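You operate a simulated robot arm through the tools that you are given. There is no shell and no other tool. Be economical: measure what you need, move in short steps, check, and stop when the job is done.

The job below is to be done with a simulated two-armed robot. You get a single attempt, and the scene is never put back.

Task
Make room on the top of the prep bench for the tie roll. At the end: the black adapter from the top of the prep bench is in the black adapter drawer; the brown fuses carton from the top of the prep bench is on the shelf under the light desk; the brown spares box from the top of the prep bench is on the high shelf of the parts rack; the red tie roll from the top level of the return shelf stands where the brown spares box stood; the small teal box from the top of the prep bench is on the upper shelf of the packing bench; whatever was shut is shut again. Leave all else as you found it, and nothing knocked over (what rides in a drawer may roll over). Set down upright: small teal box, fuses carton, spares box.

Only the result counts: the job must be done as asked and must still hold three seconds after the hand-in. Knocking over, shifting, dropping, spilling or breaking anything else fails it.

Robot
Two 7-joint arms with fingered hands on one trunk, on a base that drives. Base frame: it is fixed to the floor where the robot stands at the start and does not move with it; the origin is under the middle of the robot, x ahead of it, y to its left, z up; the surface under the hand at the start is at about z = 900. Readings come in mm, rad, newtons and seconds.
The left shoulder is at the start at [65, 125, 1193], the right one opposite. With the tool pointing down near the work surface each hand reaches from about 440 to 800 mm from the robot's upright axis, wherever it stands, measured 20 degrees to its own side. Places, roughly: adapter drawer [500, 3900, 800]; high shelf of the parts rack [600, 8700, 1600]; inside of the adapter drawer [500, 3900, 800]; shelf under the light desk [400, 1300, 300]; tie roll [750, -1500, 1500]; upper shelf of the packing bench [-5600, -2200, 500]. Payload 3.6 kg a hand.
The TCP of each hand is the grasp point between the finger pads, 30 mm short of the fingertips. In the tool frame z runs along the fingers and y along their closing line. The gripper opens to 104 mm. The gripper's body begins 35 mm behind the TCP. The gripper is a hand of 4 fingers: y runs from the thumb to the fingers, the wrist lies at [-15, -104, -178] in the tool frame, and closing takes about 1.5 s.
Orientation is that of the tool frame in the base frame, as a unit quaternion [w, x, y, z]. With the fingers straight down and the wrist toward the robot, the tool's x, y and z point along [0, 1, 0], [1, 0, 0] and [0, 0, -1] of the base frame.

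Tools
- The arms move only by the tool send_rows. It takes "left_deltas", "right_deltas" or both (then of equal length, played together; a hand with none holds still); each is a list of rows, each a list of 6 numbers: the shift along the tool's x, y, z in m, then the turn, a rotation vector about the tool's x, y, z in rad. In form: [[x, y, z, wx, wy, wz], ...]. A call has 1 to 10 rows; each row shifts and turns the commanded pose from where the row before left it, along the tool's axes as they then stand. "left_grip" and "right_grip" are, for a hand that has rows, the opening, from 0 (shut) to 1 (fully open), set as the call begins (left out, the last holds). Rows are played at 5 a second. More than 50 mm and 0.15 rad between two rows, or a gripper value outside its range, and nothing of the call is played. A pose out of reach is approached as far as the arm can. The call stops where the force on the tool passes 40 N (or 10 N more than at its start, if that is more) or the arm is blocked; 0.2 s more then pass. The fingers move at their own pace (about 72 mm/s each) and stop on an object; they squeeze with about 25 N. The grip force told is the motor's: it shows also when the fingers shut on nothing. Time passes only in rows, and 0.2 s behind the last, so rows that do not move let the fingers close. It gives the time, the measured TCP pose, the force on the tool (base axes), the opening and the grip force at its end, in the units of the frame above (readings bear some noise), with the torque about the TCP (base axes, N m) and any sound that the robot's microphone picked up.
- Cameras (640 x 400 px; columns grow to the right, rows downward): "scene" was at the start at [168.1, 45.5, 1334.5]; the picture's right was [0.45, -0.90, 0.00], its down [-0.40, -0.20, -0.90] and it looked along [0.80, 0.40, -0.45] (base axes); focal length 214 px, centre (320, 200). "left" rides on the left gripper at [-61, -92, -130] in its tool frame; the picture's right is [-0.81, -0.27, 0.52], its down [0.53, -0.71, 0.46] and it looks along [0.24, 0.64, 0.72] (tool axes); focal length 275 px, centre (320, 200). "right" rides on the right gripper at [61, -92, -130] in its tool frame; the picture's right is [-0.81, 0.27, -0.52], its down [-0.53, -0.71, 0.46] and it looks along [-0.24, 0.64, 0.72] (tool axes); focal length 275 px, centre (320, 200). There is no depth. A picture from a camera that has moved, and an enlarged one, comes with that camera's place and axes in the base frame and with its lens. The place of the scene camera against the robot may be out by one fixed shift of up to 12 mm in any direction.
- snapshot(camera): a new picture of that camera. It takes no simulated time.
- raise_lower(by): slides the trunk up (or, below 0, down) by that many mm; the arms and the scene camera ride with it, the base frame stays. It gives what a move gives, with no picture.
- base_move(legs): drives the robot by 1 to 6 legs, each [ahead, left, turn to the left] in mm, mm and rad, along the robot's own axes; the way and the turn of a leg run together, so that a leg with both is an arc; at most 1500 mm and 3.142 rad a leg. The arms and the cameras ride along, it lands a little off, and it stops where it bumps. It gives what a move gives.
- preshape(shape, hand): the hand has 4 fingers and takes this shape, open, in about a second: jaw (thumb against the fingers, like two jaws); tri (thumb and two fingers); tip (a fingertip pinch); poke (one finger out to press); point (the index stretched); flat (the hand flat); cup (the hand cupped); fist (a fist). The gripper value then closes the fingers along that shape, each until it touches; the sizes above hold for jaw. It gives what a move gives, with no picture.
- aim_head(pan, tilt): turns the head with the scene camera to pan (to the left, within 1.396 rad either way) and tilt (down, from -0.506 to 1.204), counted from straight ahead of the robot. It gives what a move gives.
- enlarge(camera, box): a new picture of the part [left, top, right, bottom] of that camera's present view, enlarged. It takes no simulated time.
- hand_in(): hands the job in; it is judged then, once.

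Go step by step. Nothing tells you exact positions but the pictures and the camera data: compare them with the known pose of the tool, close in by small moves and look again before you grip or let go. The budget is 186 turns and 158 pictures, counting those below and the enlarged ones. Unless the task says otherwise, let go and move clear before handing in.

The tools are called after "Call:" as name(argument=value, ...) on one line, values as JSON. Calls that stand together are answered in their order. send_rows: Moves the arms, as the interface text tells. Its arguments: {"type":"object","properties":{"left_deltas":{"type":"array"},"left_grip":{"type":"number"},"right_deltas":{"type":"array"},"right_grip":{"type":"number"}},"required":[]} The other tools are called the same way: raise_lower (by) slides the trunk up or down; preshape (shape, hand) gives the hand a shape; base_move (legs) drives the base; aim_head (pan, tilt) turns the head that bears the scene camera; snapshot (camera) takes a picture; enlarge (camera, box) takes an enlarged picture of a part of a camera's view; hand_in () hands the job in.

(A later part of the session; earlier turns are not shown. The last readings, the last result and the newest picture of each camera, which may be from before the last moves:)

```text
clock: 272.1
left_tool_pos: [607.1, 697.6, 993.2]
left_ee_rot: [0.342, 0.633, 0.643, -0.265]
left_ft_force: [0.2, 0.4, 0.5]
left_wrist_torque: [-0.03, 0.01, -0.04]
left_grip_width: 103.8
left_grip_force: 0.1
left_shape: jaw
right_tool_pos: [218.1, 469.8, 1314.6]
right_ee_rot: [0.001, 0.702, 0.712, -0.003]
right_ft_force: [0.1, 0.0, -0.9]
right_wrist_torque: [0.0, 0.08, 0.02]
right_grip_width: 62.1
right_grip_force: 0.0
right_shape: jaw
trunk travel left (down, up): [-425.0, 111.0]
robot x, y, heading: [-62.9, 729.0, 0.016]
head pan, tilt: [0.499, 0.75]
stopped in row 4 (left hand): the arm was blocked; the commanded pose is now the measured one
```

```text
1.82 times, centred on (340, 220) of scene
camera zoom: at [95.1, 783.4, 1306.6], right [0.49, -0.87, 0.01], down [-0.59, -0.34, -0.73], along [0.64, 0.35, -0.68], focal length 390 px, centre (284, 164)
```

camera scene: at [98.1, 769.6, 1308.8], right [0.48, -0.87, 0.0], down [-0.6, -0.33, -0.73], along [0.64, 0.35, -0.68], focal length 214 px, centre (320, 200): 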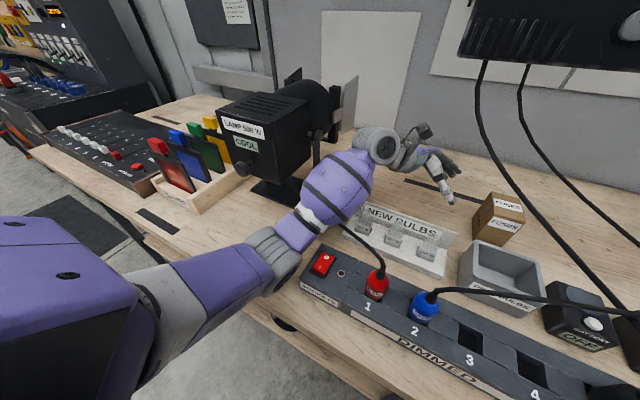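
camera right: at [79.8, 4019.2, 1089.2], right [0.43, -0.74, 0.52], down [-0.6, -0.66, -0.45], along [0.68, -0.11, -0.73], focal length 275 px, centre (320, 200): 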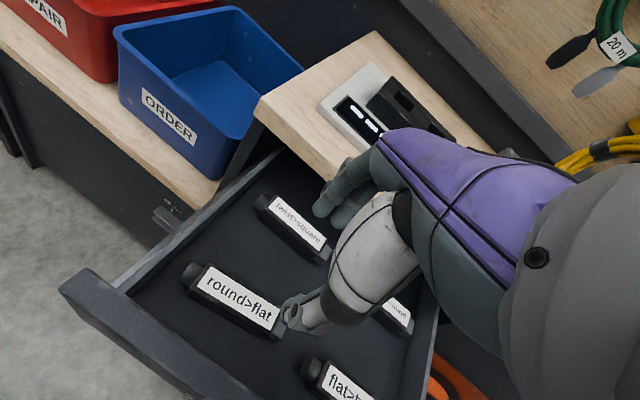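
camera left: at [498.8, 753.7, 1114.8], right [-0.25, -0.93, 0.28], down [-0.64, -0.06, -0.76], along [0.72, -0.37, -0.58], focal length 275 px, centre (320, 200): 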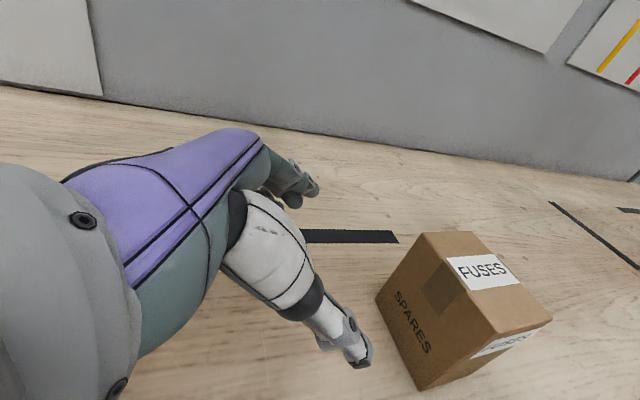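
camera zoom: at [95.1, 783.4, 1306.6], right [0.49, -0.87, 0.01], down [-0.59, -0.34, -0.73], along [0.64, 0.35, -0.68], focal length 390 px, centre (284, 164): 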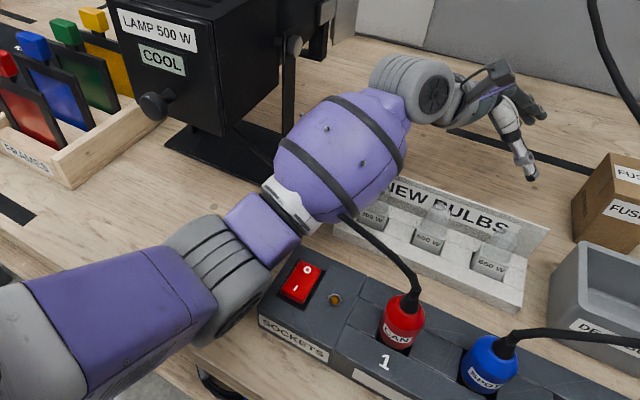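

The elbow sits low against the strip's left end. I reverse out to the previous spot, then raise the trunk in steps so that the elbow rises.

Call:
send_rows(left_deltas=[[-0.021, -0.028, -0.022, 0, 0, 0], [-0.0045, -0.0414, -0.0069, 0, 0, 0], [-0.0045, -0.0414, -0.0069, 0, 0, 0], [-0.0045, -0.0414, -0.0069, 0, 0, 0], [-0.0045, -0.0414, -0.0069, 0, 0, 0], [0, 0, 0, 0, 0, 0]])

Call:
raise_lower(by=55)

Call:
send_rows(left_deltas=[[0.02, 0, 0.016, 0, 0, 0], [0.02, 0, 0.016, 0, 0, 0], [0, 0, 0, 0, 0, 0]])

Call:
raise_lower(by=55)

Call:
snapshot(camera="scene")

```text
clock: 273.1
left_tool_pos: [463.3, 698.5, 1120.4]
left_ee_rot: [0.395, 0.658, 0.612, -0.191]
left_ft_force: [0.5, 0.1, -1.7]
left_wrist_torque: [0.0, 0.01, 0.0]
left_grip_width: 103.8
left_grip_force: 0.0
left_shape: jaw
right_tool_pos: [204.1, 459.8, 1315.4]
right_ee_rot: [0.003, 0.702, 0.712, 0.005]
right_ft_force: [1.2, 0.0, -0.4]
right_wrist_torque: [0.04, 0.02, 0.03]
right_grip_width: 62.5
right_grip_force: 0.0
right_shape: jaw
trunk travel left (down, up): [-425.0, 111.0]
robot x, y, heading: [-60.6, 726.0, 0.014]
head pan, tilt: [0.499, 0.75]
stopped in row 5 (left hand): the arm was blocked; the commanded pose is now the measured one
```

```text
clock: 274.1
left_tool_pos: [472.5, 691.4, 1166.4]
left_ee_rot: [0.389, 0.658, 0.611, -0.205]
left_ft_force: [0.8, -0.1, 1.7]
left_wrist_torque: [0.0, -0.01, 0.01]
left_grip_width: 104.0
left_grip_force: 0.1
left_shape: jaw
right_tool_pos: [219.1, 458.1, 1369.0]
right_ee_rot: [-0.001, 0.703, 0.711, 0.0]
right_ft_force: [-0.7, 0.4, -0.3]
right_wrist_torque: [0.0, 0.01, 0.0]
right_grip_width: 62.5
right_grip_force: 0.2
right_shape: jaw
trunk travel left (down, up): [-480.0, 56.0]
robot x, y, heading: [-61.7, 728.7, 0.006]
head pan, tilt: [0.499, 0.75]
```

```text
clock: 274.9
left_tool_pos: [485.3, 695.7, 1117.9]
left_ee_rot: [0.389, 0.658, 0.611, -0.205]
left_ft_force: [0.1, -0.6, 0.3]
left_wrist_torque: [0.06, -0.01, -0.02]
left_grip_width: 103.9
left_grip_force: 0.1
left_shape: jaw
right_tool_pos: [217.4, 458.3, 1368.6]
right_ee_rot: [-0.001, 0.704, 0.71, 0.002]
right_ft_force: [-0.7, -0.9, -0.5]
right_wrist_torque: [-0.03, -0.02, -0.03]
right_grip_width: 62.1
right_grip_force: 0.1
right_shape: jaw
trunk travel left (down, up): [-480.0, 56.0]
robot x, y, heading: [-60.9, 725.4, 0.012]
head pan, tilt: [0.499, 0.75]
```

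```text
clock: 275.9
left_tool_pos: [487.2, 693.9, 1171.4]
left_ee_rot: [0.388, 0.658, 0.612, -0.205]
left_ft_force: [0.4, 0.5, -1.2]
left_wrist_torque: [-0.01, 0.0, 0.01]
left_grip_width: 103.9
left_grip_force: 0.1
left_shape: jaw
right_tool_pos: [217.7, 458.3, 1423.3]
right_ee_rot: [-0.001, 0.704, 0.71, 0.001]
right_ft_force: [0.5, -0.2, -0.4]
right_wrist_torque: [0.0, 0.02, 0.01]
right_grip_width: 62.3
right_grip_force: 0.1
right_shape: jaw
trunk travel left (down, up): [-535.0, 1.0]
robot x, y, heading: [-63.2, 728.1, 0.012]
head pan, tilt: [0.499, 0.75]
```

```text
54 pictures are left
camera scene: at [12.2, 771.0, 1431.5], right [0.49, -0.87, 0.0], down [-0.6, -0.33, -0.73], along [0.64, 0.36, -0.68], focal length 214 px, centre (320, 200)
```

scene: 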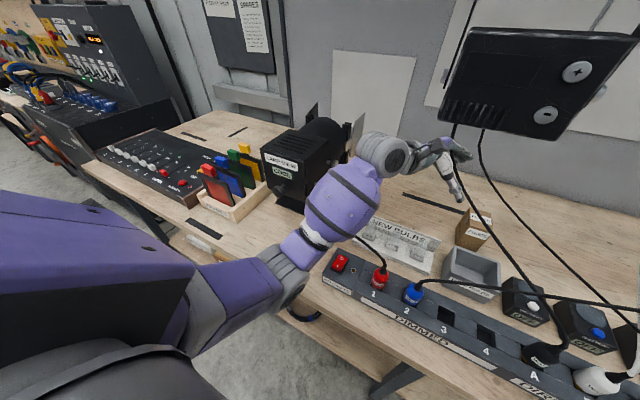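

The hand ended higher than wanted, close to the hanging cable. I check that spot before moving away.

Call:
enlarge(camera="scene", box=[370, 90, 530, 250])

Call:
snapshot(camera="left")

```text
2.50 times, centred on (450, 170) of scene
camera zoom: at [12.2, 771.0, 1431.5], right [0.49, -0.87, 0.0], down [-0.6, -0.33, -0.73], along [0.64, 0.36, -0.68], focal length 536 px, centre (-5, 275)
```

zoom: 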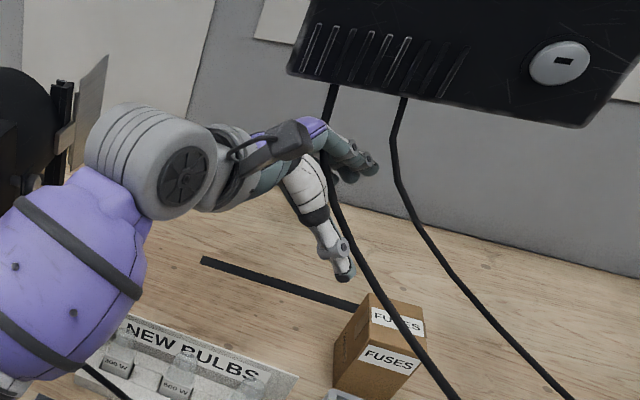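

```text
52 pictures are left
camera left: at [360.1, 748.8, 1273.4], right [-0.29, -0.93, 0.21], down [-0.5, -0.04, -0.86], along [0.81, -0.36, -0.46], focal length 275 px, centre (320, 200)
```

left: 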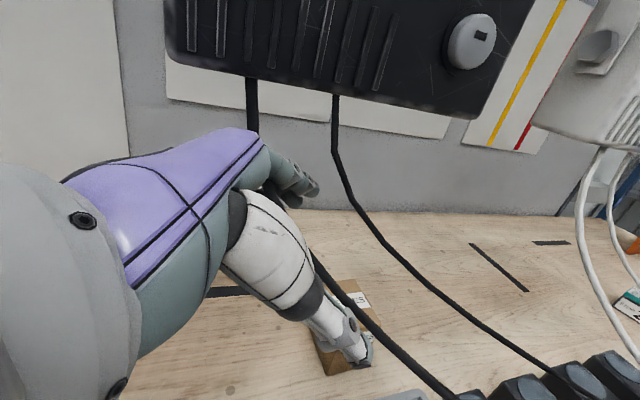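

The hanging cable lies between the open jaws but untouched. I withdraw the hand to the left and down, then restore its orientation.

Call:
send_rows(left_deltas=[[0.032, -0.004, -0.008, 0, 0, 0], [0.032, -0.004, -0.008, 0, 0, 0], [0.032, -0.004, -0.008, 0, 0, 0], [0, 0, 0, 0.043, -0.024, -0.076], [0, 0, 0, 0.043, -0.024, -0.076], [0, 0, 0, 0.043, -0.024, -0.075], [0, 0, 0, 0, 0, 0]])

Call:
snapshot(camera="scene")

```text
clock: 277.5
left_tool_pos: [485.8, 771.9, 1113.2]
left_ee_rot: [0.342, 0.601, 0.653, -0.31]
left_ft_force: [0.3, -0.7, 0.5]
left_wrist_torque: [-0.02, 0.02, 0.02]
left_grip_width: 103.8
left_grip_force: 0.1
left_shape: jaw
right_tool_pos: [217.7, 457.0, 1424.3]
right_ee_rot: [-0.001, 0.704, 0.71, 0.001]
right_ft_force: [0.3, -1.0, -0.2]
right_wrist_torque: [0.03, 0.0, 0.01]
right_grip_width: 62.0
right_grip_force: 0.0
right_shape: jaw
trunk travel left (down, up): [-535.0, 1.0]
robot x, y, heading: [-63.5, 726.5, 0.012]
head pan, tilt: [0.499, 0.75]
```

```text
51 pictures are left
camera scene: at [11.6, 771.0, 1431.6], right [0.49, -0.87, 0.0], down [-0.59, -0.33, -0.73], along [0.64, 0.36, -0.68], focal length 214 px, centre (320, 200)
```

scene: 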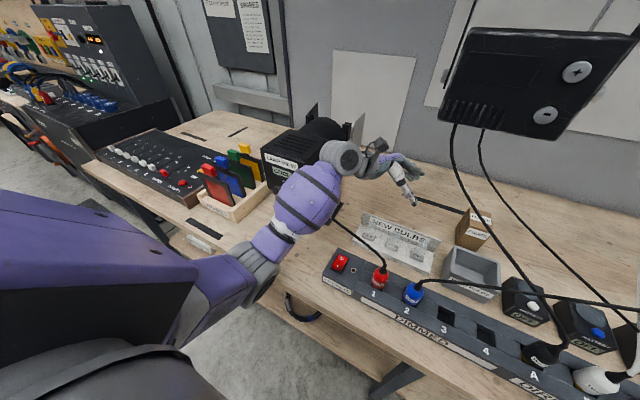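

The cable hangs free again and the trunk is at the top. I retry: down, forward, then toward the box.

Call:
send_rows(left_deltas=[[0.034, 0, 0.024, 0, 0, 0], [0.034, 0, 0.024, 0, 0, 0], [-0.002, 0.0455, 0.0034, 0, 0, 0], [-0.002, 0.0455, 0.0034, 0, 0, 0], [-0.0229, -0.0034, 0.0327, 0, 0, 0], [-0.0229, -0.0034, 0.0327, 0, 0, 0], [0, 0, 0, 0, 0, 0]])

Call:
snapshot(camera="scene")

Call:
snapshot(camera="left")

```text
clock: 279.1
left_tool_pos: [578.4, 692.3, 1028.8]
left_ee_rot: [0.342, 0.6, 0.653, -0.31]
left_ft_force: [0.1, -0.3, -0.1]
left_wrist_torque: [0.01, 0.01, 0.03]
left_grip_width: 103.9
left_grip_force: 0.0
left_shape: jaw
right_tool_pos: [216.7, 458.2, 1423.8]
right_ee_rot: [0.001, 0.703, 0.711, 0.001]
right_ft_force: [0.7, -0.1, -0.8]
right_wrist_torque: [0.0, -0.01, -0.02]
right_grip_width: 62.1
right_grip_force: 0.0
right_shape: jaw
trunk travel left (down, up): [-535.0, 1.0]
robot x, y, heading: [-62.2, 724.0, 0.014]
head pan, tilt: [0.499, 0.75]
```

```text
50 pictures are left
camera scene: at [11.5, 771.8, 1431.5], right [0.49, -0.87, 0.0], down [-0.59, -0.33, -0.73], along [0.64, 0.36, -0.68], focal length 214 px, centre (320, 200)
```

scene: 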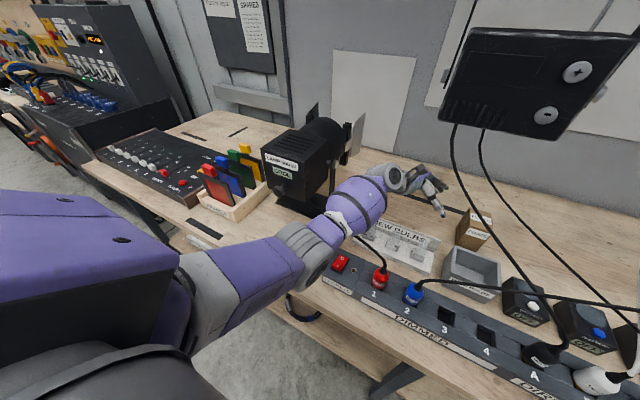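

```text
49 pictures are left
camera left: at [478.5, 756.6, 1153.3], right [-0.2, -0.91, 0.36], down [-0.7, -0.13, -0.7], along [0.69, -0.4, -0.61], focal length 275 px, centre (320, 200)
```

left: 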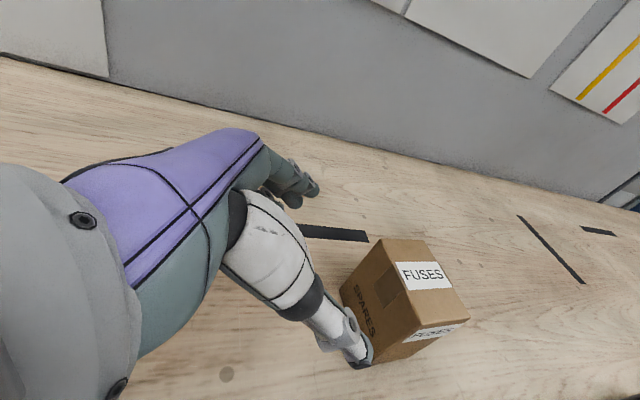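

All clear and lined up. I advance onto the box in small steps.

Call:
send_rows(left_deltas=[[-0.0023, -0.0022, 0.0252, 0, 0, 0], [-0.0023, -0.0022, 0.0252, 0, 0, 0], [-0.0023, -0.0022, 0.0252, 0, 0, 0], [0, 0, 0, 0, 0, 0]])

Call:
snapshot(camera="left")

```text
clock: 280.1
left_tool_pos: [577.3, 628.1, 989.8]
left_ee_rot: [0.343, 0.6, 0.652, -0.311]
left_ft_force: [0.0, 0.0, -0.8]
left_wrist_torque: [0.0, 0.0, -0.01]
left_grip_width: 103.8
left_grip_force: 0.1
left_shape: jaw
right_tool_pos: [217.3, 458.2, 1425.0]
right_ee_rot: [0.0, 0.703, 0.711, 0.001]
right_ft_force: [-0.7, 0.3, -0.3]
right_wrist_torque: [-0.01, 0.01, -0.01]
right_grip_width: 61.9
right_grip_force: 0.0
right_shape: jaw
trunk travel left (down, up): [-535.0, 1.0]
robot x, y, heading: [-61.4, 726.4, 0.012]
head pan, tilt: [0.499, 0.75]
```

```text
48 pictures are left
camera left: at [477.1, 690.4, 1114.3], right [-0.2, -0.91, 0.36], down [-0.7, -0.13, -0.7], along [0.69, -0.4, -0.61], focal length 275 px, centre (320, 200)
```

left: 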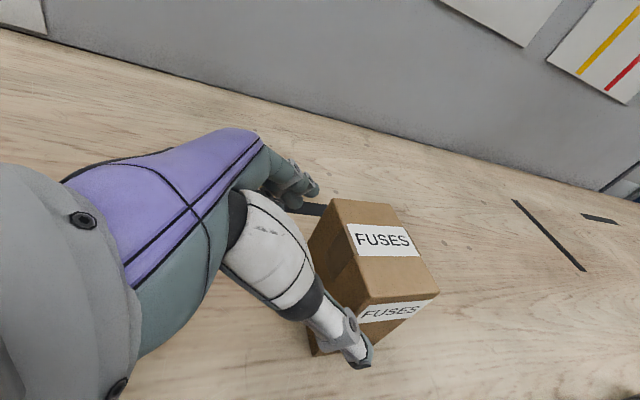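

The jaws straddle the box. I go the remaining distance and close.

Call:
send_rows(left_deltas=[[-0.0023, -0.0022, 0.0252, 0, 0, 0], [-0.0023, -0.0022, 0.0232, 0, 0, 0], [0, 0, 0, 0, 0, 0]])

Call:
send_rows(left_deltas=[[0, 0, 0, 0, 0, 0], [0, 0, 0, 0, 0, 0], [0, 0, 0, 0, 0, 0], [0, 0, 0, 0, 0, 0], [0, 0, 0, 0, 0, 0], [0, 0, 0, 0, 0, 0], [0, 0, 0, 0, 0, 0]], left_grip=0.0)

Call:
snapshot(camera="left")

```text
clock: 280.9
left_tool_pos: [577.1, 594.1, 974.3]
left_ee_rot: [0.343, 0.6, 0.653, -0.31]
left_ft_force: [0.0, 0.4, 0.0]
left_wrist_torque: [0.01, 0.01, 0.03]
left_grip_width: 103.9
left_grip_force: 0.1
left_shape: jaw
left hand out of reach, approached as far as the arm can: row 2
right_tool_pos: [217.8, 458.1, 1424.9]
right_ee_rot: [0.0, 0.704, 0.711, 0.002]
right_ft_force: [-0.2, 0.5, -0.3]
right_wrist_torque: [0.0, 0.02, -0.06]
right_grip_width: 62.3
right_grip_force: 0.1
right_shape: jaw
trunk travel left (down, up): [-535.0, 1.0]
robot x, y, heading: [-62.2, 723.4, 0.016]
head pan, tilt: [0.499, 0.75]
```

```text
clock: 282.5
left_tool_pos: [575.9, 594.4, 973.9]
left_ee_rot: [0.342, 0.601, 0.653, -0.309]
left_ft_force: [0.2, 0.6, 0.6]
left_wrist_torque: [-0.04, 0.04, -0.05]
left_grip_width: 79.7
left_grip_force: 25.0
left_shape: jaw
right_tool_pos: [217.7, 459.1, 1424.0]
right_ee_rot: [0.0, 0.704, 0.71, 0.001]
right_ft_force: [-0.1, -0.3, -0.8]
right_wrist_torque: [0.04, -0.02, 0.0]
right_grip_width: 62.1
right_grip_force: 0.1
right_shape: jaw
trunk travel left (down, up): [-535.0, 1.0]
robot x, y, heading: [-59.0, 721.2, 0.014]
head pan, tilt: [0.499, 0.75]
```

```text
47 pictures are left
camera left: at [476.3, 657.9, 1097.9], right [-0.2, -0.91, 0.36], down [-0.7, -0.13, -0.7], along [0.69, -0.39, -0.61], focal length 275 px, centre (320, 200)
```

left: 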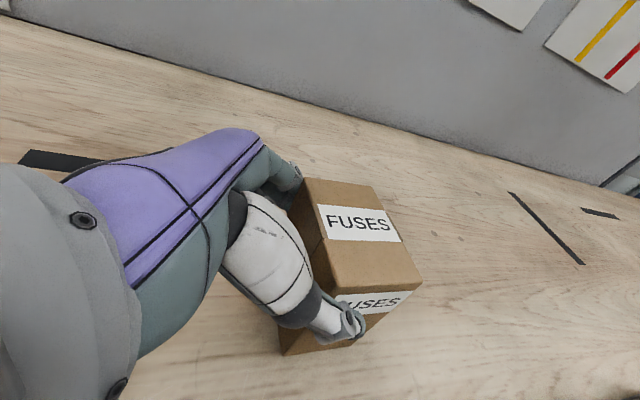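

Gripped (80 mm). I lift, draw it left, then back toward x≈410 well away from the hanging cable.

Call:
send_rows(left_deltas=[[-0.035, 0, -0.0245, 0, 0, 0], [-0.035, 0, -0.0245, 0, 0, 0], [0.0216, 0.0032, -0.0308, 0, 0, 0], [0.0216, 0.0032, -0.0308, 0, 0, 0], [0.0216, 0.0032, -0.0308, 0, 0, 0], [0.0216, 0.0032, -0.0308, 0, 0, 0], [0.002, -0.0414, -0.0031, 0, 0, 0], [0.002, -0.0414, -0.0031, 0, 0, 0], [0, 0, 0, 0, 0, 0]])

Call:
snapshot(camera="scene")

```text
clock: 284.5
left_tool_pos: [621.7, 729.5, 1017.7]
left_ee_rot: [0.343, 0.601, 0.652, -0.31]
left_ft_force: [-0.5, 0.8, -1.0]
left_wrist_torque: [0.08, -0.03, 0.0]
left_grip_width: 79.9
left_grip_force: 25.4
left_shape: jaw
left hand out of reach, approached as far as the arm can: row 1, 2, 3, 4, 5, 7, 8
right_tool_pos: [218.3, 458.1, 1424.3]
right_ee_rot: [0.0, 0.703, 0.711, 0.001]
right_ft_force: [-0.5, 0.9, 0.9]
right_wrist_torque: [0.01, -0.02, -0.02]
right_grip_width: 62.2
right_grip_force: 0.2
right_shape: jaw
trunk travel left (down, up): [-535.0, 1.0]
robot x, y, heading: [-61.1, 725.6, 0.013]
head pan, tilt: [0.499, 0.75]
```

```text
46 pictures are left
camera scene: at [11.8, 771.1, 1431.6], right [0.49, -0.87, 0.0], down [-0.59, -0.33, -0.73], along [0.64, 0.36, -0.68], focal length 214 px, centre (320, 200)
```

scene: 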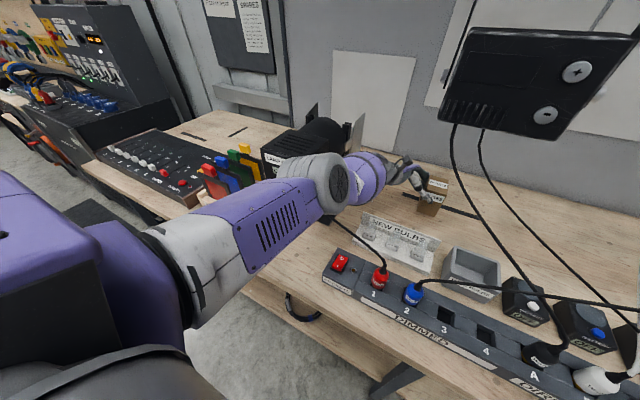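

The arm took another elbow posture and lags its command. I ask for a slightly higher, more-left pose slowly and see whether it converges.

Call:
send_rows(left_deltas=[[-0.013, 0.0007, -0.0156, 0, 0, 0], [-0.013, 0.0007, -0.0156, 0, 0, 0], [-0.013, 0.0007, -0.0156, 0, 0, 0], [0, 0, 0, 0, 0, 0], [0, 0, 0, 0, 0, 0]])

Call:
snapshot(camera="scene")

```text
clock: 285.7
left_tool_pos: [638.7, 743.0, 1072.8]
left_ee_rot: [0.342, 0.601, 0.652, -0.311]
left_ft_force: [-0.6, -0.2, -2.4]
left_wrist_torque: [0.03, 0.01, 0.02]
left_grip_width: 79.7
left_grip_force: 24.7
left_shape: jaw
left hand out of reach, approached as far as the arm can: row 1, 2, 3
right_tool_pos: [217.3, 457.6, 1423.4]
right_ee_rot: [0.0, 0.704, 0.71, 0.0]
right_ft_force: [-0.5, -0.1, -0.9]
right_wrist_torque: [0.01, 0.02, 0.0]
right_grip_width: 62.3
right_grip_force: 0.1
right_shape: jaw
trunk travel left (down, up): [-535.0, 1.0]
robot x, y, heading: [-59.7, 722.1, 0.014]
head pan, tilt: [0.499, 0.75]
```

```text
45 pictures are left
camera scene: at [11.9, 771.1, 1431.5], right [0.49, -0.87, 0.0], down [-0.59, -0.33, -0.73], along [0.64, 0.36, -0.68], focal length 214 px, centre (320, 200)
```

scene: 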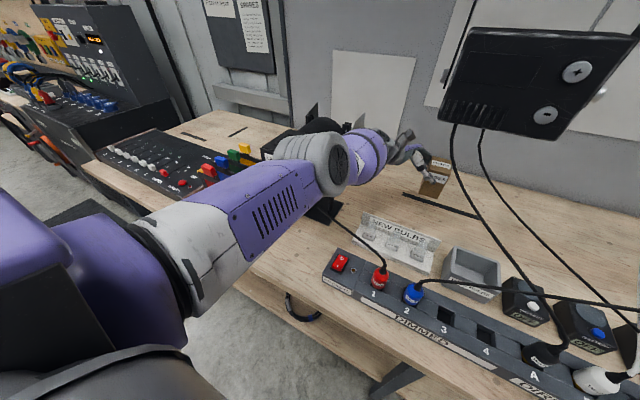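

The box is held at bottom ≈ 999, above the bulbs tray, and clear of the hanging cable. In this posture the arm cannot retract, so I back the base out to x≈400 first.

Call:
base_move(legs=[[-235, 0, 0]])

Call:
snapshot(camera="scene")

```text
clock: 287.4
left_tool_pos: [404.5, 740.8, 1072.7]
left_ee_rot: [0.342, 0.6, 0.653, -0.31]
left_ft_force: [-0.7, 0.7, -1.6]
left_wrist_torque: [0.02, 0.0, -0.01]
left_grip_width: 79.6
left_grip_force: 24.8
left_shape: jaw
right_tool_pos: [-15.4, 455.9, 1424.5]
right_ee_rot: [-0.001, 0.702, 0.712, 0.001]
right_ft_force: [0.2, 0.0, 0.6]
right_wrist_torque: [0.01, -0.04, 0.04]
right_grip_width: 62.4
right_grip_force: 0.0
right_shape: jaw
trunk travel left (down, up): [-535.0, 1.0]
robot x, y, heading: [-296.1, 718.5, 0.016]
head pan, tilt: [0.499, 0.75]
```

```text
44 pictures are left
camera scene: at [-222.0, 768.2, 1431.5], right [0.49, -0.87, 0.0], down [-0.59, -0.34, -0.73], along [0.64, 0.36, -0.68], focal length 214 px, centre (320, 200)
```

scene: 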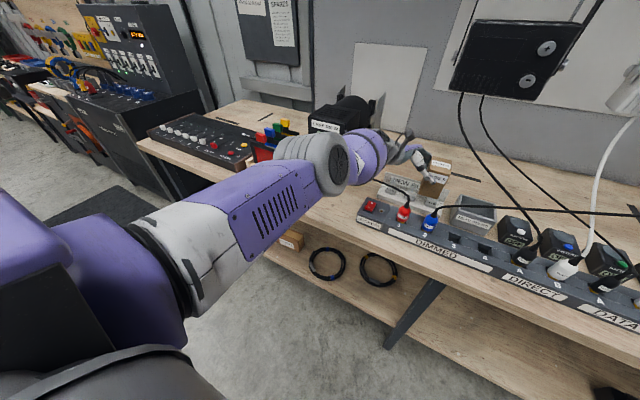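

Clear of the cables. I raise the box to pass over the plugs, then back fully out.

Call:
send_rows(left_deltas=[[-0.027, 0, -0.019, 0, 0, 0], [-0.027, 0, -0.019, 0, 0, 0], [0, 0, 0, 0, 0, 0]])

Call:
base_move(legs=[[-150, 0, -0.016]])

Call:
snapshot(camera="left")

```text
clock: 288.2
left_tool_pos: [417.0, 740.8, 1136.8]
left_ee_rot: [0.342, 0.6, 0.653, -0.31]
left_ft_force: [0.0, -0.8, -2.4]
left_wrist_torque: [0.05, 0.04, 0.01]
left_grip_width: 79.5
left_grip_force: 25.3
left_shape: jaw
left hand out of reach, approached as far as the arm can: row 1, 2
right_tool_pos: [-14.9, 456.1, 1423.8]
right_ee_rot: [0.0, 0.702, 0.712, 0.0]
right_ft_force: [0.1, -0.2, 0.7]
right_wrist_torque: [0.0, 0.01, 0.0]
right_grip_width: 62.3
right_grip_force: 0.1
right_shape: jaw
trunk travel left (down, up): [-535.0, 1.0]
robot x, y, heading: [-298.6, 723.9, 0.02]
head pan, tilt: [0.499, 0.75]
```

```text
clock: 289.6
left_tool_pos: [265.6, 730.6, 1136.5]
left_ee_rot: [0.34, 0.605, 0.649, -0.312]
left_ft_force: [-0.1, -0.1, -2.4]
left_wrist_torque: [0.06, 0.01, -0.02]
left_grip_width: 80.0
left_grip_force: 25.0
left_shape: jaw
right_tool_pos: [-170.1, 450.3, 1423.4]
right_ee_rot: [-0.001, 0.708, 0.707, 0.001]
right_ft_force: [-0.4, -0.1, -0.7]
right_wrist_torque: [0.0, 0.0, 0.02]
right_grip_width: 62.6
right_grip_force: 0.0
right_shape: jaw
trunk travel left (down, up): [-535.0, 1.0]
robot x, y, heading: [-447.6, 720.2, 0.001]
head pan, tilt: [0.499, 0.75]
```

```text
43 pictures are left
camera left: at [166.6, 795.5, 1260.2], right [-0.21, -0.91, 0.37], down [-0.7, -0.12, -0.7], along [0.68, -0.41, -0.61], focal length 275 px, centre (320, 200)
```

left: 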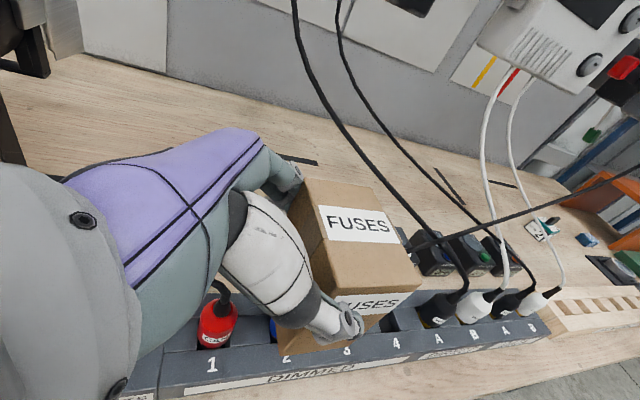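

Out of the plug area. I back off, turn to face +y and drive up the aisle toward the parts rack, checking the pose halfway.

Call:
base_move(legs=[[-230, 0, 0], [0, 0, 1.571], [1000, -320, 0], [1300, 0, 0]])

Call:
aim_head(pan=0.0, tilt=0.15)

Call:
snapshot(camera="scene")

```text
clock: 306.4
left_tool_pos: [-388.8, 3742.0, 1136.9]
left_ee_rot: [0.462, -0.028, 0.886, 0.018]
left_ft_force: [-0.4, 0.2, -1.0]
left_wrist_torque: [-0.01, 0.02, 0.01]
left_grip_width: 79.7
left_grip_force: 25.2
left_shape: jaw
right_tool_pos: [-111.8, 3304.2, 1425.1]
right_ee_rot: [-0.001, 0.004, 1.0, 0.0]
right_ft_force: [-0.4, -0.1, 0.5]
right_wrist_torque: [0.0, 0.04, 0.0]
right_grip_width: 62.2
right_grip_force: 0.1
right_shape: jaw
trunk travel left (down, up): [-535.0, 1.0]
robot x, y, heading: [-382.9, 3032.2, 1.564]
head pan, tilt: [0.499, 0.75]
```

```text
clock: 307.4
left_tool_pos: [-388.4, 3743.1, 1136.3]
left_ee_rot: [0.461, -0.028, 0.887, 0.018]
left_ft_force: [0.3, 0.2, -2.7]
left_wrist_torque: [-0.03, 0.03, 0.01]
left_grip_width: 79.9
left_grip_force: 25.0
left_shape: jaw
right_tool_pos: [-111.8, 3305.6, 1424.2]
right_ee_rot: [-0.001, 0.003, 1.0, 0.0]
right_ft_force: [0.4, -0.8, 0.8]
right_wrist_torque: [-0.01, 0.0, 0.0]
right_grip_width: 62.1
right_grip_force: 0.1
right_shape: jaw
trunk travel left (down, up): [-535.0, 1.0]
robot x, y, heading: [-386.0, 3030.5, 1.565]
head pan, tilt: [0.0, 0.15]
```

```text
42 pictures are left
camera scene: at [-384.4, 3129.4, 1485.8], right [1.0, -0.01, 0.0], down [0.0, -0.15, -0.99], along [0.01, 0.99, -0.15], focal length 214 px, centre (320, 200)
```

scene: 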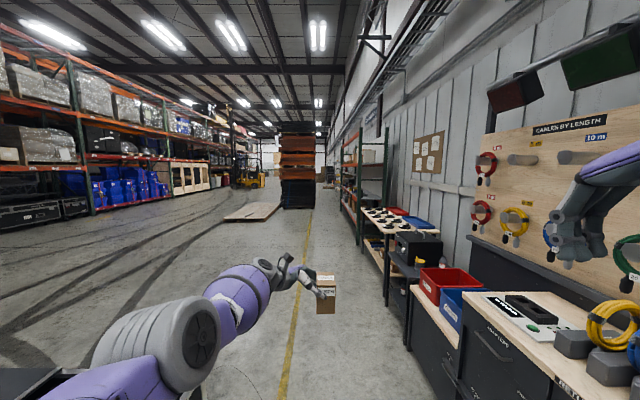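

The aisle is free; the rack is ahead on the right. I drive on to y≈8600 and look.

Call:
base_move(legs=[[1370, 60, 0], [1370, 60, 0], [1370, 60, 0], [1330, 40, 0]])

Call:
aim_head(pan=-1.3, tilt=0.05)

Call:
snapshot(camera="scene")

```text
clock: 333.0
left_tool_pos: [-359.6, 9091.4, 1135.9]
left_ee_rot: [0.462, -0.012, 0.887, 0.009]
left_ft_force: [-0.3, 1.0, -1.2]
left_wrist_torque: [0.0, 0.06, -0.01]
left_grip_width: 79.7
left_grip_force: 25.3
left_shape: jaw
right_tool_pos: [-97.1, 8644.4, 1424.4]
right_ee_rot: [-0.001, 0.022, 1.0, 0.0]
right_ft_force: [0.2, 0.6, 1.2]
right_wrist_torque: [-0.02, 0.01, 0.0]
right_grip_width: 62.1
right_grip_force: 0.1
right_shape: jaw
trunk travel left (down, up): [-535.0, 1.0]
robot x, y, heading: [-379.2, 8378.4, 1.53]
head pan, tilt: [0.0, 0.15]
```

```text
clock: 334.5
left_tool_pos: [-358.4, 9091.7, 1135.8]
left_ee_rot: [0.462, -0.012, 0.887, 0.01]
left_ft_force: [-0.1, -0.1, -1.7]
left_wrist_torque: [-0.02, 0.03, 0.05]
left_grip_width: 79.4
left_grip_force: 24.8
left_shape: jaw
right_tool_pos: [-97.6, 8645.2, 1425.9]
right_ee_rot: [-0.001, 0.021, 1.0, 0.001]
right_ft_force: [-0.3, -0.3, 0.0]
right_wrist_torque: [0.01, 0.02, 0.03]
right_grip_width: 62.3
right_grip_force: 0.1
right_shape: jaw
trunk travel left (down, up): [-535.0, 1.0]
robot x, y, heading: [-379.6, 8378.1, 1.529]
head pan, tilt: [-1.3, 0.051]
```

```text
41 pictures are left
camera scene: at [-291.8, 8407.2, 1495.0], right [0.23, -0.97, 0.0], down [-0.05, -0.01, -1.0], along [0.97, 0.23, -0.05], focal length 214 px, centre (320, 200)
```

scene: 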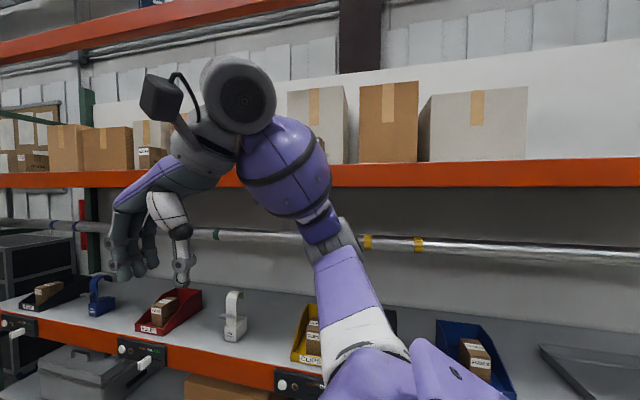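

The rack's high shelf (orange beam) carries cartons. I move away from the rack and turn to face it, to see the gaps.

Call:
base_move(legs=[[0, 260, 0], [0, 0, -1.53]])

Call:
aim_head(pan=0.25, tilt=0.0)

Call:
snapshot(camera="scene")

```text
clock: 341.2
left_tool_pos: [66.1, 8379.9, 1136.4]
left_ee_rot: [0.335, 0.613, 0.641, -0.318]
left_ft_force: [-0.5, 0.2, -1.4]
left_wrist_torque: [0.05, 0.04, 0.02]
left_grip_width: 79.4
left_grip_force: 25.4
left_shape: jaw
right_tool_pos: [-378.3, 8111.4, 1424.7]
right_ee_rot: [0.0, 0.717, 0.697, 0.001]
right_ft_force: [0.5, 0.7, 0.1]
right_wrist_torque: [-0.01, 0.03, -0.01]
right_grip_width: 62.0
right_grip_force: 0.0
right_shape: jaw
trunk travel left (down, up): [-535.0, 1.0]
robot x, y, heading: [-648.1, 8389.3, -0.025]
head pan, tilt: [-1.3, 0.051]
```

```text
clock: 342.9
left_tool_pos: [65.2, 8379.5, 1136.4]
left_ee_rot: [0.335, 0.614, 0.641, -0.317]
left_ft_force: [0.5, -0.3, -1.0]
left_wrist_torque: [0.05, 0.0, -0.02]
left_grip_width: 79.4
left_grip_force: 25.0
left_shape: jaw
right_tool_pos: [-378.3, 8112.9, 1424.3]
right_ee_rot: [-0.002, 0.717, 0.697, 0.001]
right_ft_force: [1.2, -0.2, 0.9]
right_wrist_torque: [-0.01, 0.0, -0.01]
right_grip_width: 62.2
right_grip_force: 0.0
right_shape: jaw
trunk travel left (down, up): [-535.0, 1.0]
robot x, y, heading: [-645.4, 8389.2, -0.029]
head pan, tilt: [0.25, 0.0]
```

```text
40 pictures are left
camera scene: at [-557.6, 8414.6, 1499.6], right [0.22, -0.98, 0.0], down [0.0, 0.0, -1.0], along [0.98, 0.22, 0.0], focal length 214 px, centre (320, 200)
```

scene: 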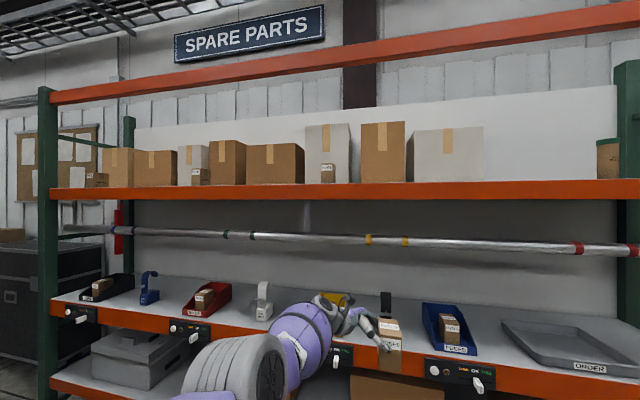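

A free gap lies at the right of the high shelf (y≈7500–7860, shelf top z≈1590). I shift right to face it and raise the box in free air.

Call:
base_move(legs=[[0, -690, 0.029]])

Call:
send_rows(left_deltas=[[-0.0385, 0, -0.027, 0, 0, 0], [-0.0385, 0, -0.027, 0, 0, 0], [-0.0385, 0, -0.027, 0, 0, 0], [-0.0385, 0, -0.027, 0, 0, 0], [-0.0385, 0, -0.027, 0, 0, 0], [-0.0385, 0, -0.027, 0, 0, 0], [-0.0385, 0, -0.027, 0, 0, 0], [-0.0385, 0, -0.027, 0, 0, 0], [-0.0385, 0, -0.027, 0, 0, 0], [-0.0385, 0, -0.027, 0, 0, 0]])

Call:
send_rows(left_deltas=[[-0.0385, 0, -0.027, 0, 0, 0], [-0.0385, 0, -0.027, 0, 0, 0], [0, 0, 0, 0, 0, 0], [0, 0, 0, 0, 0, 0]])

Call:
aim_head(pan=0.0, tilt=0.0)

Call:
snapshot(camera="scene")

Call:
snapshot(camera="left")

```text
clock: 349.1
left_tool_pos: [61.7, 7745.7, 1135.6]
left_ee_rot: [0.342, 0.599, 0.654, -0.31]
left_ft_force: [0.2, -0.1, -2.0]
left_wrist_torque: [0.05, 0.0, 0.0]
left_grip_width: 79.0
left_grip_force: 24.9
left_shape: jaw
right_tool_pos: [-370.2, 7459.1, 1424.5]
right_ee_rot: [-0.001, 0.702, 0.712, 0.0]
right_ft_force: [-0.4, 0.2, -0.7]
right_wrist_torque: [0.03, 0.01, 0.01]
right_grip_width: 62.1
right_grip_force: 0.1
right_shape: jaw
trunk travel left (down, up): [-535.0, 1.0]
robot x, y, heading: [-650.6, 7725.6, 0.016]
head pan, tilt: [0.25, 0.0]
```

```text
clock: 351.4
left_tool_pos: [-33.1, 7750.4, 1559.8]
left_ee_rot: [0.342, 0.6, 0.654, -0.31]
left_ft_force: [0.4, 0.3, -2.2]
left_wrist_torque: [0.03, -0.03, -0.01]
left_grip_width: 79.1
left_grip_force: 25.0
left_shape: jaw
left hand out of reach, approached as far as the arm can: row 1, 4, 5, 6, 7, 8, 9, 10
right_tool_pos: [-370.6, 7459.4, 1425.5]
right_ee_rot: [0.0, 0.701, 0.713, 0.001]
right_ft_force: [0.0, -0.3, 0.0]
right_wrist_torque: [-0.03, 0.0, 0.01]
right_grip_width: 62.2
right_grip_force: 0.0
right_shape: jaw
trunk travel left (down, up): [-535.0, 1.0]
robot x, y, heading: [-651.5, 7724.5, 0.021]
head pan, tilt: [0.25, 0.0]
```

```text
clock: 352.4
left_tool_pos: [-74.4, 7755.9, 1613.0]
left_ee_rot: [0.343, 0.599, 0.653, -0.31]
left_ft_force: [1.0, 0.0, -1.9]
left_wrist_torque: [0.06, -0.04, 0.04]
left_grip_width: 79.0
left_grip_force: 24.9
left_shape: jaw
left hand out of reach, approached as far as the arm can: row 1, 2
right_tool_pos: [-371.5, 7458.1, 1425.2]
right_ee_rot: [0.001, 0.701, 0.713, 0.001]
right_ft_force: [0.0, 0.5, 0.0]
right_wrist_torque: [-0.05, -0.03, 0.0]
right_grip_width: 62.3
right_grip_force: 0.2
right_shape: jaw
trunk travel left (down, up): [-535.0, 1.0]
robot x, y, heading: [-652.4, 7728.0, 0.019]
head pan, tilt: [0.25, 0.0]
```

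```text
clock: 353.1
left_tool_pos: [-73.4, 7755.5, 1611.8]
left_ee_rot: [0.343, 0.6, 0.654, -0.309]
left_ft_force: [-0.5, -0.4, -1.7]
left_wrist_torque: [0.05, 0.0, -0.04]
left_grip_width: 79.3
left_grip_force: 24.9
left_shape: jaw
right_tool_pos: [-370.0, 7459.0, 1423.0]
right_ee_rot: [-0.001, 0.702, 0.713, 0.0]
right_ft_force: [-0.1, 0.4, 0.5]
right_wrist_torque: [0.01, 0.0, -0.01]
right_grip_width: 62.3
right_grip_force: 0.0
right_shape: jaw
trunk travel left (down, up): [-535.0, 1.0]
robot x, y, heading: [-646.5, 7720.6, 0.017]
head pan, tilt: [0.0, 0.0]
```

```text
39 pictures are left
camera scene: at [-559.0, 7731.5, 1499.6], right [0.02, -1.0, 0.0], down [0.0, 0.0, -1.0], along [1.0, 0.02, 0.0], focal length 214 px, centre (320, 200)
```

scene: 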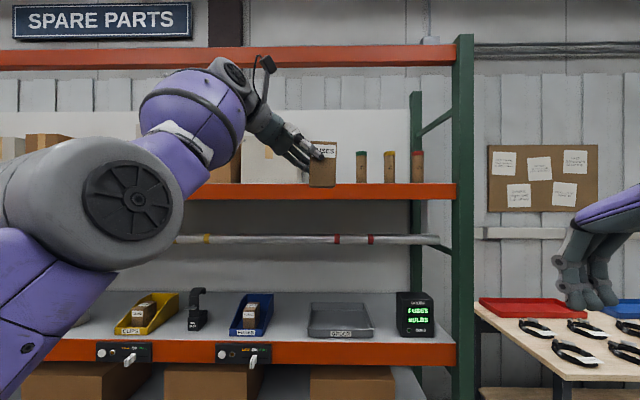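

```text
38 pictures are left
camera left: at [-173.2, 7818.4, 1735.7], right [-0.2, -0.91, 0.36], down [-0.7, -0.13, -0.7], along [0.69, -0.39, -0.61], focal length 275 px, centre (320, 200)
```

left: 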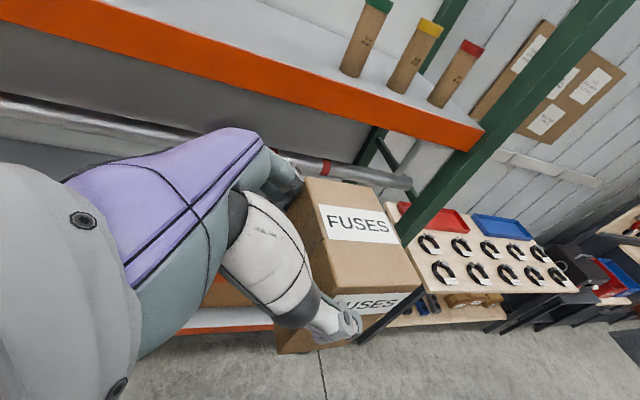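

The gap spans y 7565–7860; shelf edge about x 330, top z≈1575. The arm is at its reach limit, so I pull the command back to let it reach the height.

Call:
send_rows(left_deltas=[[0.002, -0.042, -0.003, 0, 0, 0], [0.002, -0.042, -0.003, 0, 0, 0], [0.002, -0.042, -0.003, 0, 0, 0], [0.002, -0.042, -0.003, 0, 0, 0], [0, 0, 0, 0, 0, 0]])

```text
clock: 354.3
left_tool_pos: [-238.9, 7751.6, 1606.6]
left_ee_rot: [0.341, 0.599, 0.655, -0.31]
left_ft_force: [0.0, -0.6, -1.9]
left_wrist_torque: [0.05, 0.0, -0.03]
left_grip_width: 79.0
left_grip_force: 25.0
left_shape: jaw
right_tool_pos: [-370.1, 7459.0, 1424.3]
right_ee_rot: [-0.001, 0.701, 0.713, 0.001]
right_ft_force: [0.5, 0.3, 0.3]
right_wrist_torque: [0.01, 0.04, -0.02]
right_grip_width: 62.0
right_grip_force: 0.0
right_shape: jaw
trunk travel left (down, up): [-535.0, 1.0]
robot x, y, heading: [-649.6, 7725.0, 0.014]
head pan, tilt: [0.0, 0.0]
```

Now it tracks; I raise by 90 mm here.

Call:
send_rows(left_deltas=[[-0.0369, 0, -0.0259, 0, 0, 0], [-0.0369, 0, -0.0259, 0, 0, 0], [0, 0, 0, 0, 0, 0]])

Call:
send_rows(left_deltas=[[-0.003, 0.045, 0.003, 0, 0, 0], [0, 0, 0, 0, 0, 0]])

```text
clock: 355.1
left_tool_pos: [-237.6, 7757.6, 1699.8]
left_ee_rot: [0.343, 0.599, 0.654, -0.31]
left_ft_force: [0.0, -0.9, -1.2]
left_wrist_torque: [0.03, 0.01, -0.03]
left_grip_width: 79.1
left_grip_force: 24.6
left_shape: jaw
right_tool_pos: [-369.1, 7459.4, 1423.5]
right_ee_rot: [0.0, 0.702, 0.712, 0.0]
right_ft_force: [-0.5, 0.2, 1.2]
right_wrist_torque: [-0.01, -0.01, 0.01]
right_grip_width: 62.1
right_grip_force: 0.1
right_shape: jaw
trunk travel left (down, up): [-535.0, 1.0]
robot x, y, heading: [-653.2, 7723.0, 0.013]
head pan, tilt: [0.0, 0.0]
```

```text
clock: 355.7
left_tool_pos: [-196.3, 7757.0, 1700.0]
left_ee_rot: [0.341, 0.601, 0.654, -0.309]
left_ft_force: [-0.5, -0.7, -1.2]
left_wrist_torque: [0.05, 0.01, 0.0]
left_grip_width: 78.8
left_grip_force: 25.4
left_shape: jaw
right_tool_pos: [-369.3, 7458.0, 1423.5]
right_ee_rot: [-0.001, 0.702, 0.713, 0.0]
right_ft_force: [-0.7, -0.3, -0.1]
right_wrist_torque: [-0.04, -0.02, -0.02]
right_grip_width: 62.3
right_grip_force: 0.1
right_shape: jaw
trunk travel left (down, up): [-535.0, 1.0]
robot x, y, heading: [-650.0, 7721.7, 0.016]
head pan, tilt: [0.0, 0.0]
```

Height reached. I drive toward the shelf, stopping short to check.

Call:
base_move(legs=[[470, -40, -0.015]])

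Call:
snapshot(camera="left")

Call:
snapshot(camera="scene")

```text
clock: 358.5
left_tool_pos: [268.4, 7714.5, 1699.6]
left_ee_rot: [0.341, 0.605, 0.649, -0.311]
left_ft_force: [0.5, -0.4, -1.7]
left_wrist_torque: [0.07, -0.01, 0.04]
left_grip_width: 78.9
left_grip_force: 25.1
left_shape: jaw
right_tool_pos: [90.4, 7419.8, 1424.6]
right_ee_rot: [0.0, 0.707, 0.707, 0.002]
right_ft_force: [-0.2, 0.0, 0.6]
right_wrist_torque: [0.01, 0.01, 0.0]
right_grip_width: 62.0
right_grip_force: 0.0
right_shape: jaw
trunk travel left (down, up): [-535.0, 1.0]
robot x, y, heading: [-184.0, 7687.9, 0.001]
head pan, tilt: [0.0, 0.0]
```

```text
37 pictures are left
camera left: at [170.2, 7779.8, 1824.9], right [-0.21, -0.91, 0.36], down [-0.7, -0.12, -0.7], along [0.68, -0.4, -0.61], focal length 275 px, centre (320, 200)
```

left: 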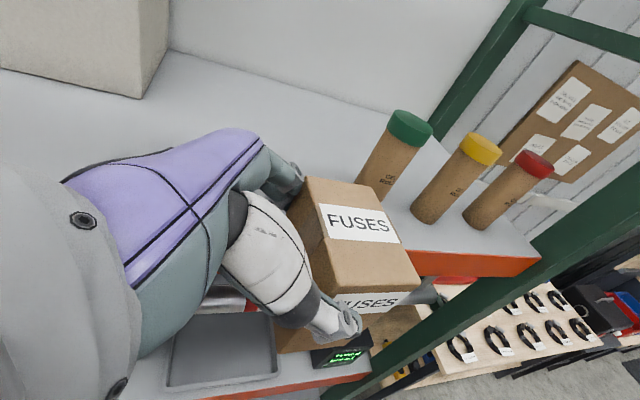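

```text
36 pictures are left
camera scene: at [-93.9, 7694.9, 1499.8], right [0.0, -1.0, 0.0], down [0.0, 0.0, -1.0], along [1.0, 0.0, 0.0], focal length 214 px, centre (320, 200)
```

scene: 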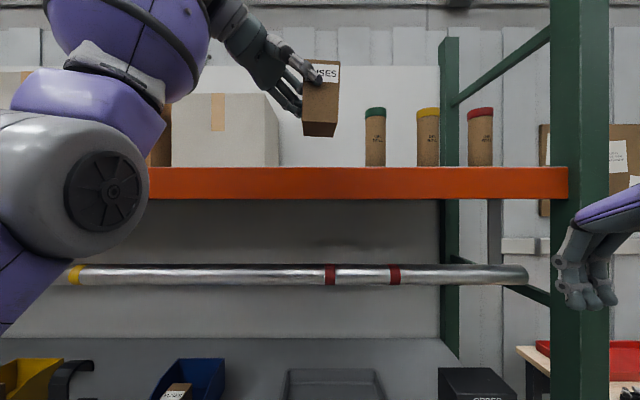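

Shelf edge is at x≈365, z≈1574; the gap is wide there. I go 110 further by base and 62 by arm.

Call:
base_move(legs=[[110, 5, 0]])

Call:
send_rows(left_deltas=[[-0.002, 0.032, 0.002, 0, 0, 0], [-0.002, 0.032, 0.002, 0, 0, 0], [0.012, 0, 0.009, 0, 0, 0], [0, 0, 0, 0, 0, 0]])

Call:
snapshot(camera="left")

Call:
snapshot(camera="scene")

```text
clock: 359.7
left_tool_pos: [376.6, 7718.0, 1702.4]
left_ee_rot: [0.34, 0.606, 0.648, -0.313]
left_ft_force: [0.1, -0.8, -2.0]
left_wrist_torque: [0.05, 0.0, 0.0]
left_grip_width: 78.9
left_grip_force: 24.9
left_shape: jaw
right_tool_pos: [197.8, 7423.4, 1426.0]
right_ee_rot: [0.001, 0.709, 0.706, 0.001]
right_ft_force: [0.2, -0.8, -0.5]
right_wrist_torque: [0.0, 0.01, 0.01]
right_grip_width: 62.1
right_grip_force: 0.1
right_shape: jaw
trunk travel left (down, up): [-535.0, 1.0]
robot x, y, heading: [-77.1, 7698.2, 0.002]
head pan, tilt: [0.0, 0.0]
```

```text
clock: 360.7
left_tool_pos: [413.0, 7719.6, 1680.8]
left_ee_rot: [0.34, 0.606, 0.648, -0.313]
left_ft_force: [-0.5, -0.4, -1.4]
left_wrist_torque: [0.04, -0.04, 0.02]
left_grip_width: 79.1
left_grip_force: 25.4
left_shape: jaw
left hand out of reach, approached as far as the arm can: row 2
right_tool_pos: [197.6, 7423.3, 1425.0]
right_ee_rot: [0.001, 0.708, 0.706, 0.001]
right_ft_force: [-0.2, -0.1, 0.1]
right_wrist_torque: [0.01, -0.05, -0.01]
right_grip_width: 61.9
right_grip_force: 0.1
right_shape: jaw
trunk travel left (down, up): [-535.0, 1.0]
robot x, y, heading: [-76.1, 7695.6, 0.004]
head pan, tilt: [0.0, 0.0]
```

```text
35 pictures are left
camera left: at [314.8, 7785.4, 1804.8], right [-0.21, -0.91, 0.36], down [-0.7, -0.12, -0.7], along [0.68, -0.41, -0.61], focal length 275 px, centre (320, 200)
```

left: 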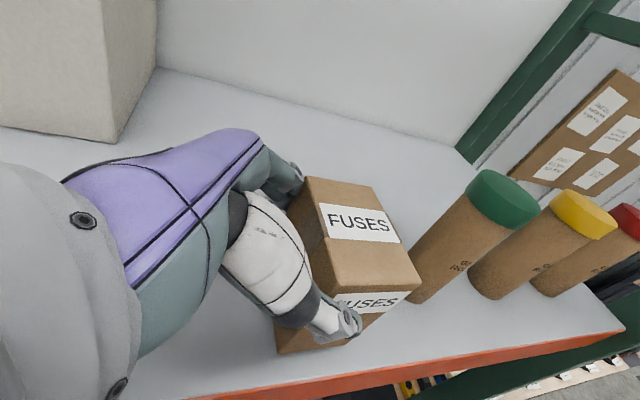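

```text
34 pictures are left
camera scene: at [13.0, 7699.2, 1499.9], right [0.0, -1.0, 0.0], down [0.0, 0.0, -1.0], along [1.0, 0.0, 0.0], focal length 214 px, centre (320, 200)
```

scene: 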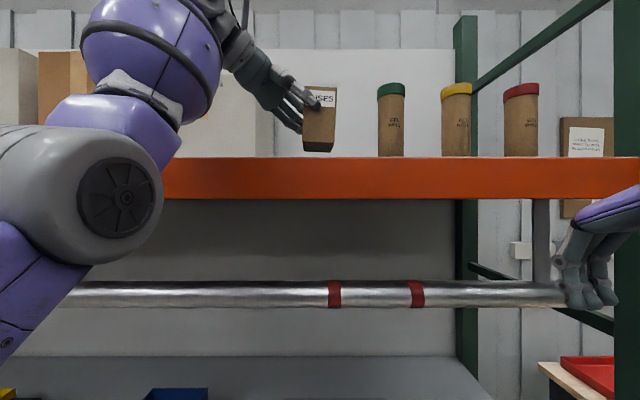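

The box front would be only ~13 mm behind the edge, so I drive 50 mm more, then lower to just above the shelf.

Call:
base_move(legs=[[52, 0, 0]])

Call:
send_rows(left_deltas=[[0.0123, 0, 0.0086, 0, 0, 0], [0.0041, 0, 0.0029, 0, 0, 0], [0, 0, 0, 0, 0, 0]])

Call:
snapshot(camera="scene")

```text
clock: 361.7
left_tool_pos: [465.6, 7722.2, 1681.2]
left_ee_rot: [0.34, 0.607, 0.647, -0.311]
left_ft_force: [0.0, -0.1, -1.8]
left_wrist_torque: [0.07, 0.0, 0.03]
left_grip_width: 78.7
left_grip_force: 24.3
left_shape: jaw
right_tool_pos: [251.2, 7423.6, 1425.8]
right_ee_rot: [0.001, 0.709, 0.705, 0.003]
right_ft_force: [0.2, -0.6, -0.2]
right_wrist_torque: [0.01, -0.02, 0.0]
right_grip_width: 62.2
right_grip_force: 0.0
right_shape: jaw
trunk travel left (down, up): [-535.0, 1.0]
robot x, y, heading: [-23.9, 7694.2, -0.004]
head pan, tilt: [0.0, 0.0]
```

```text
clock: 362.5
left_tool_pos: [470.6, 7721.7, 1659.1]
left_ee_rot: [0.34, 0.605, 0.648, -0.312]
left_ft_force: [0.6, 0.0, -2.4]
left_wrist_torque: [0.02, 0.01, -0.03]
left_grip_width: 78.8
left_grip_force: 24.7
left_shape: jaw
right_tool_pos: [252.1, 7423.5, 1424.5]
right_ee_rot: [0.0, 0.708, 0.707, 0.001]
right_ft_force: [-0.9, -0.5, -0.4]
right_wrist_torque: [0.02, 0.0, 0.02]
right_grip_width: 62.2
right_grip_force: 0.0
right_shape: jaw
trunk travel left (down, up): [-535.0, 1.0]
robot x, y, heading: [-25.1, 7693.9, -0.003]
head pan, tilt: [0.0, 0.0]
```

```text
33 pictures are left
camera scene: at [69.3, 7699.4, 1499.6], right [0.0, -1.0, 0.0], down [0.0, 0.0, -1.0], along [1.0, 0.0, 0.0], focal length 214 px, centre (320, 200)
```

scene: 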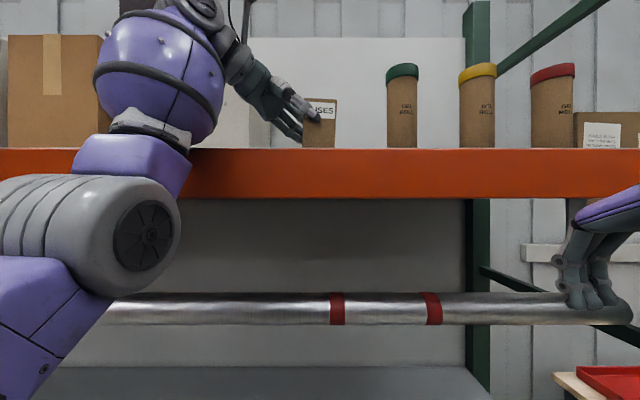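

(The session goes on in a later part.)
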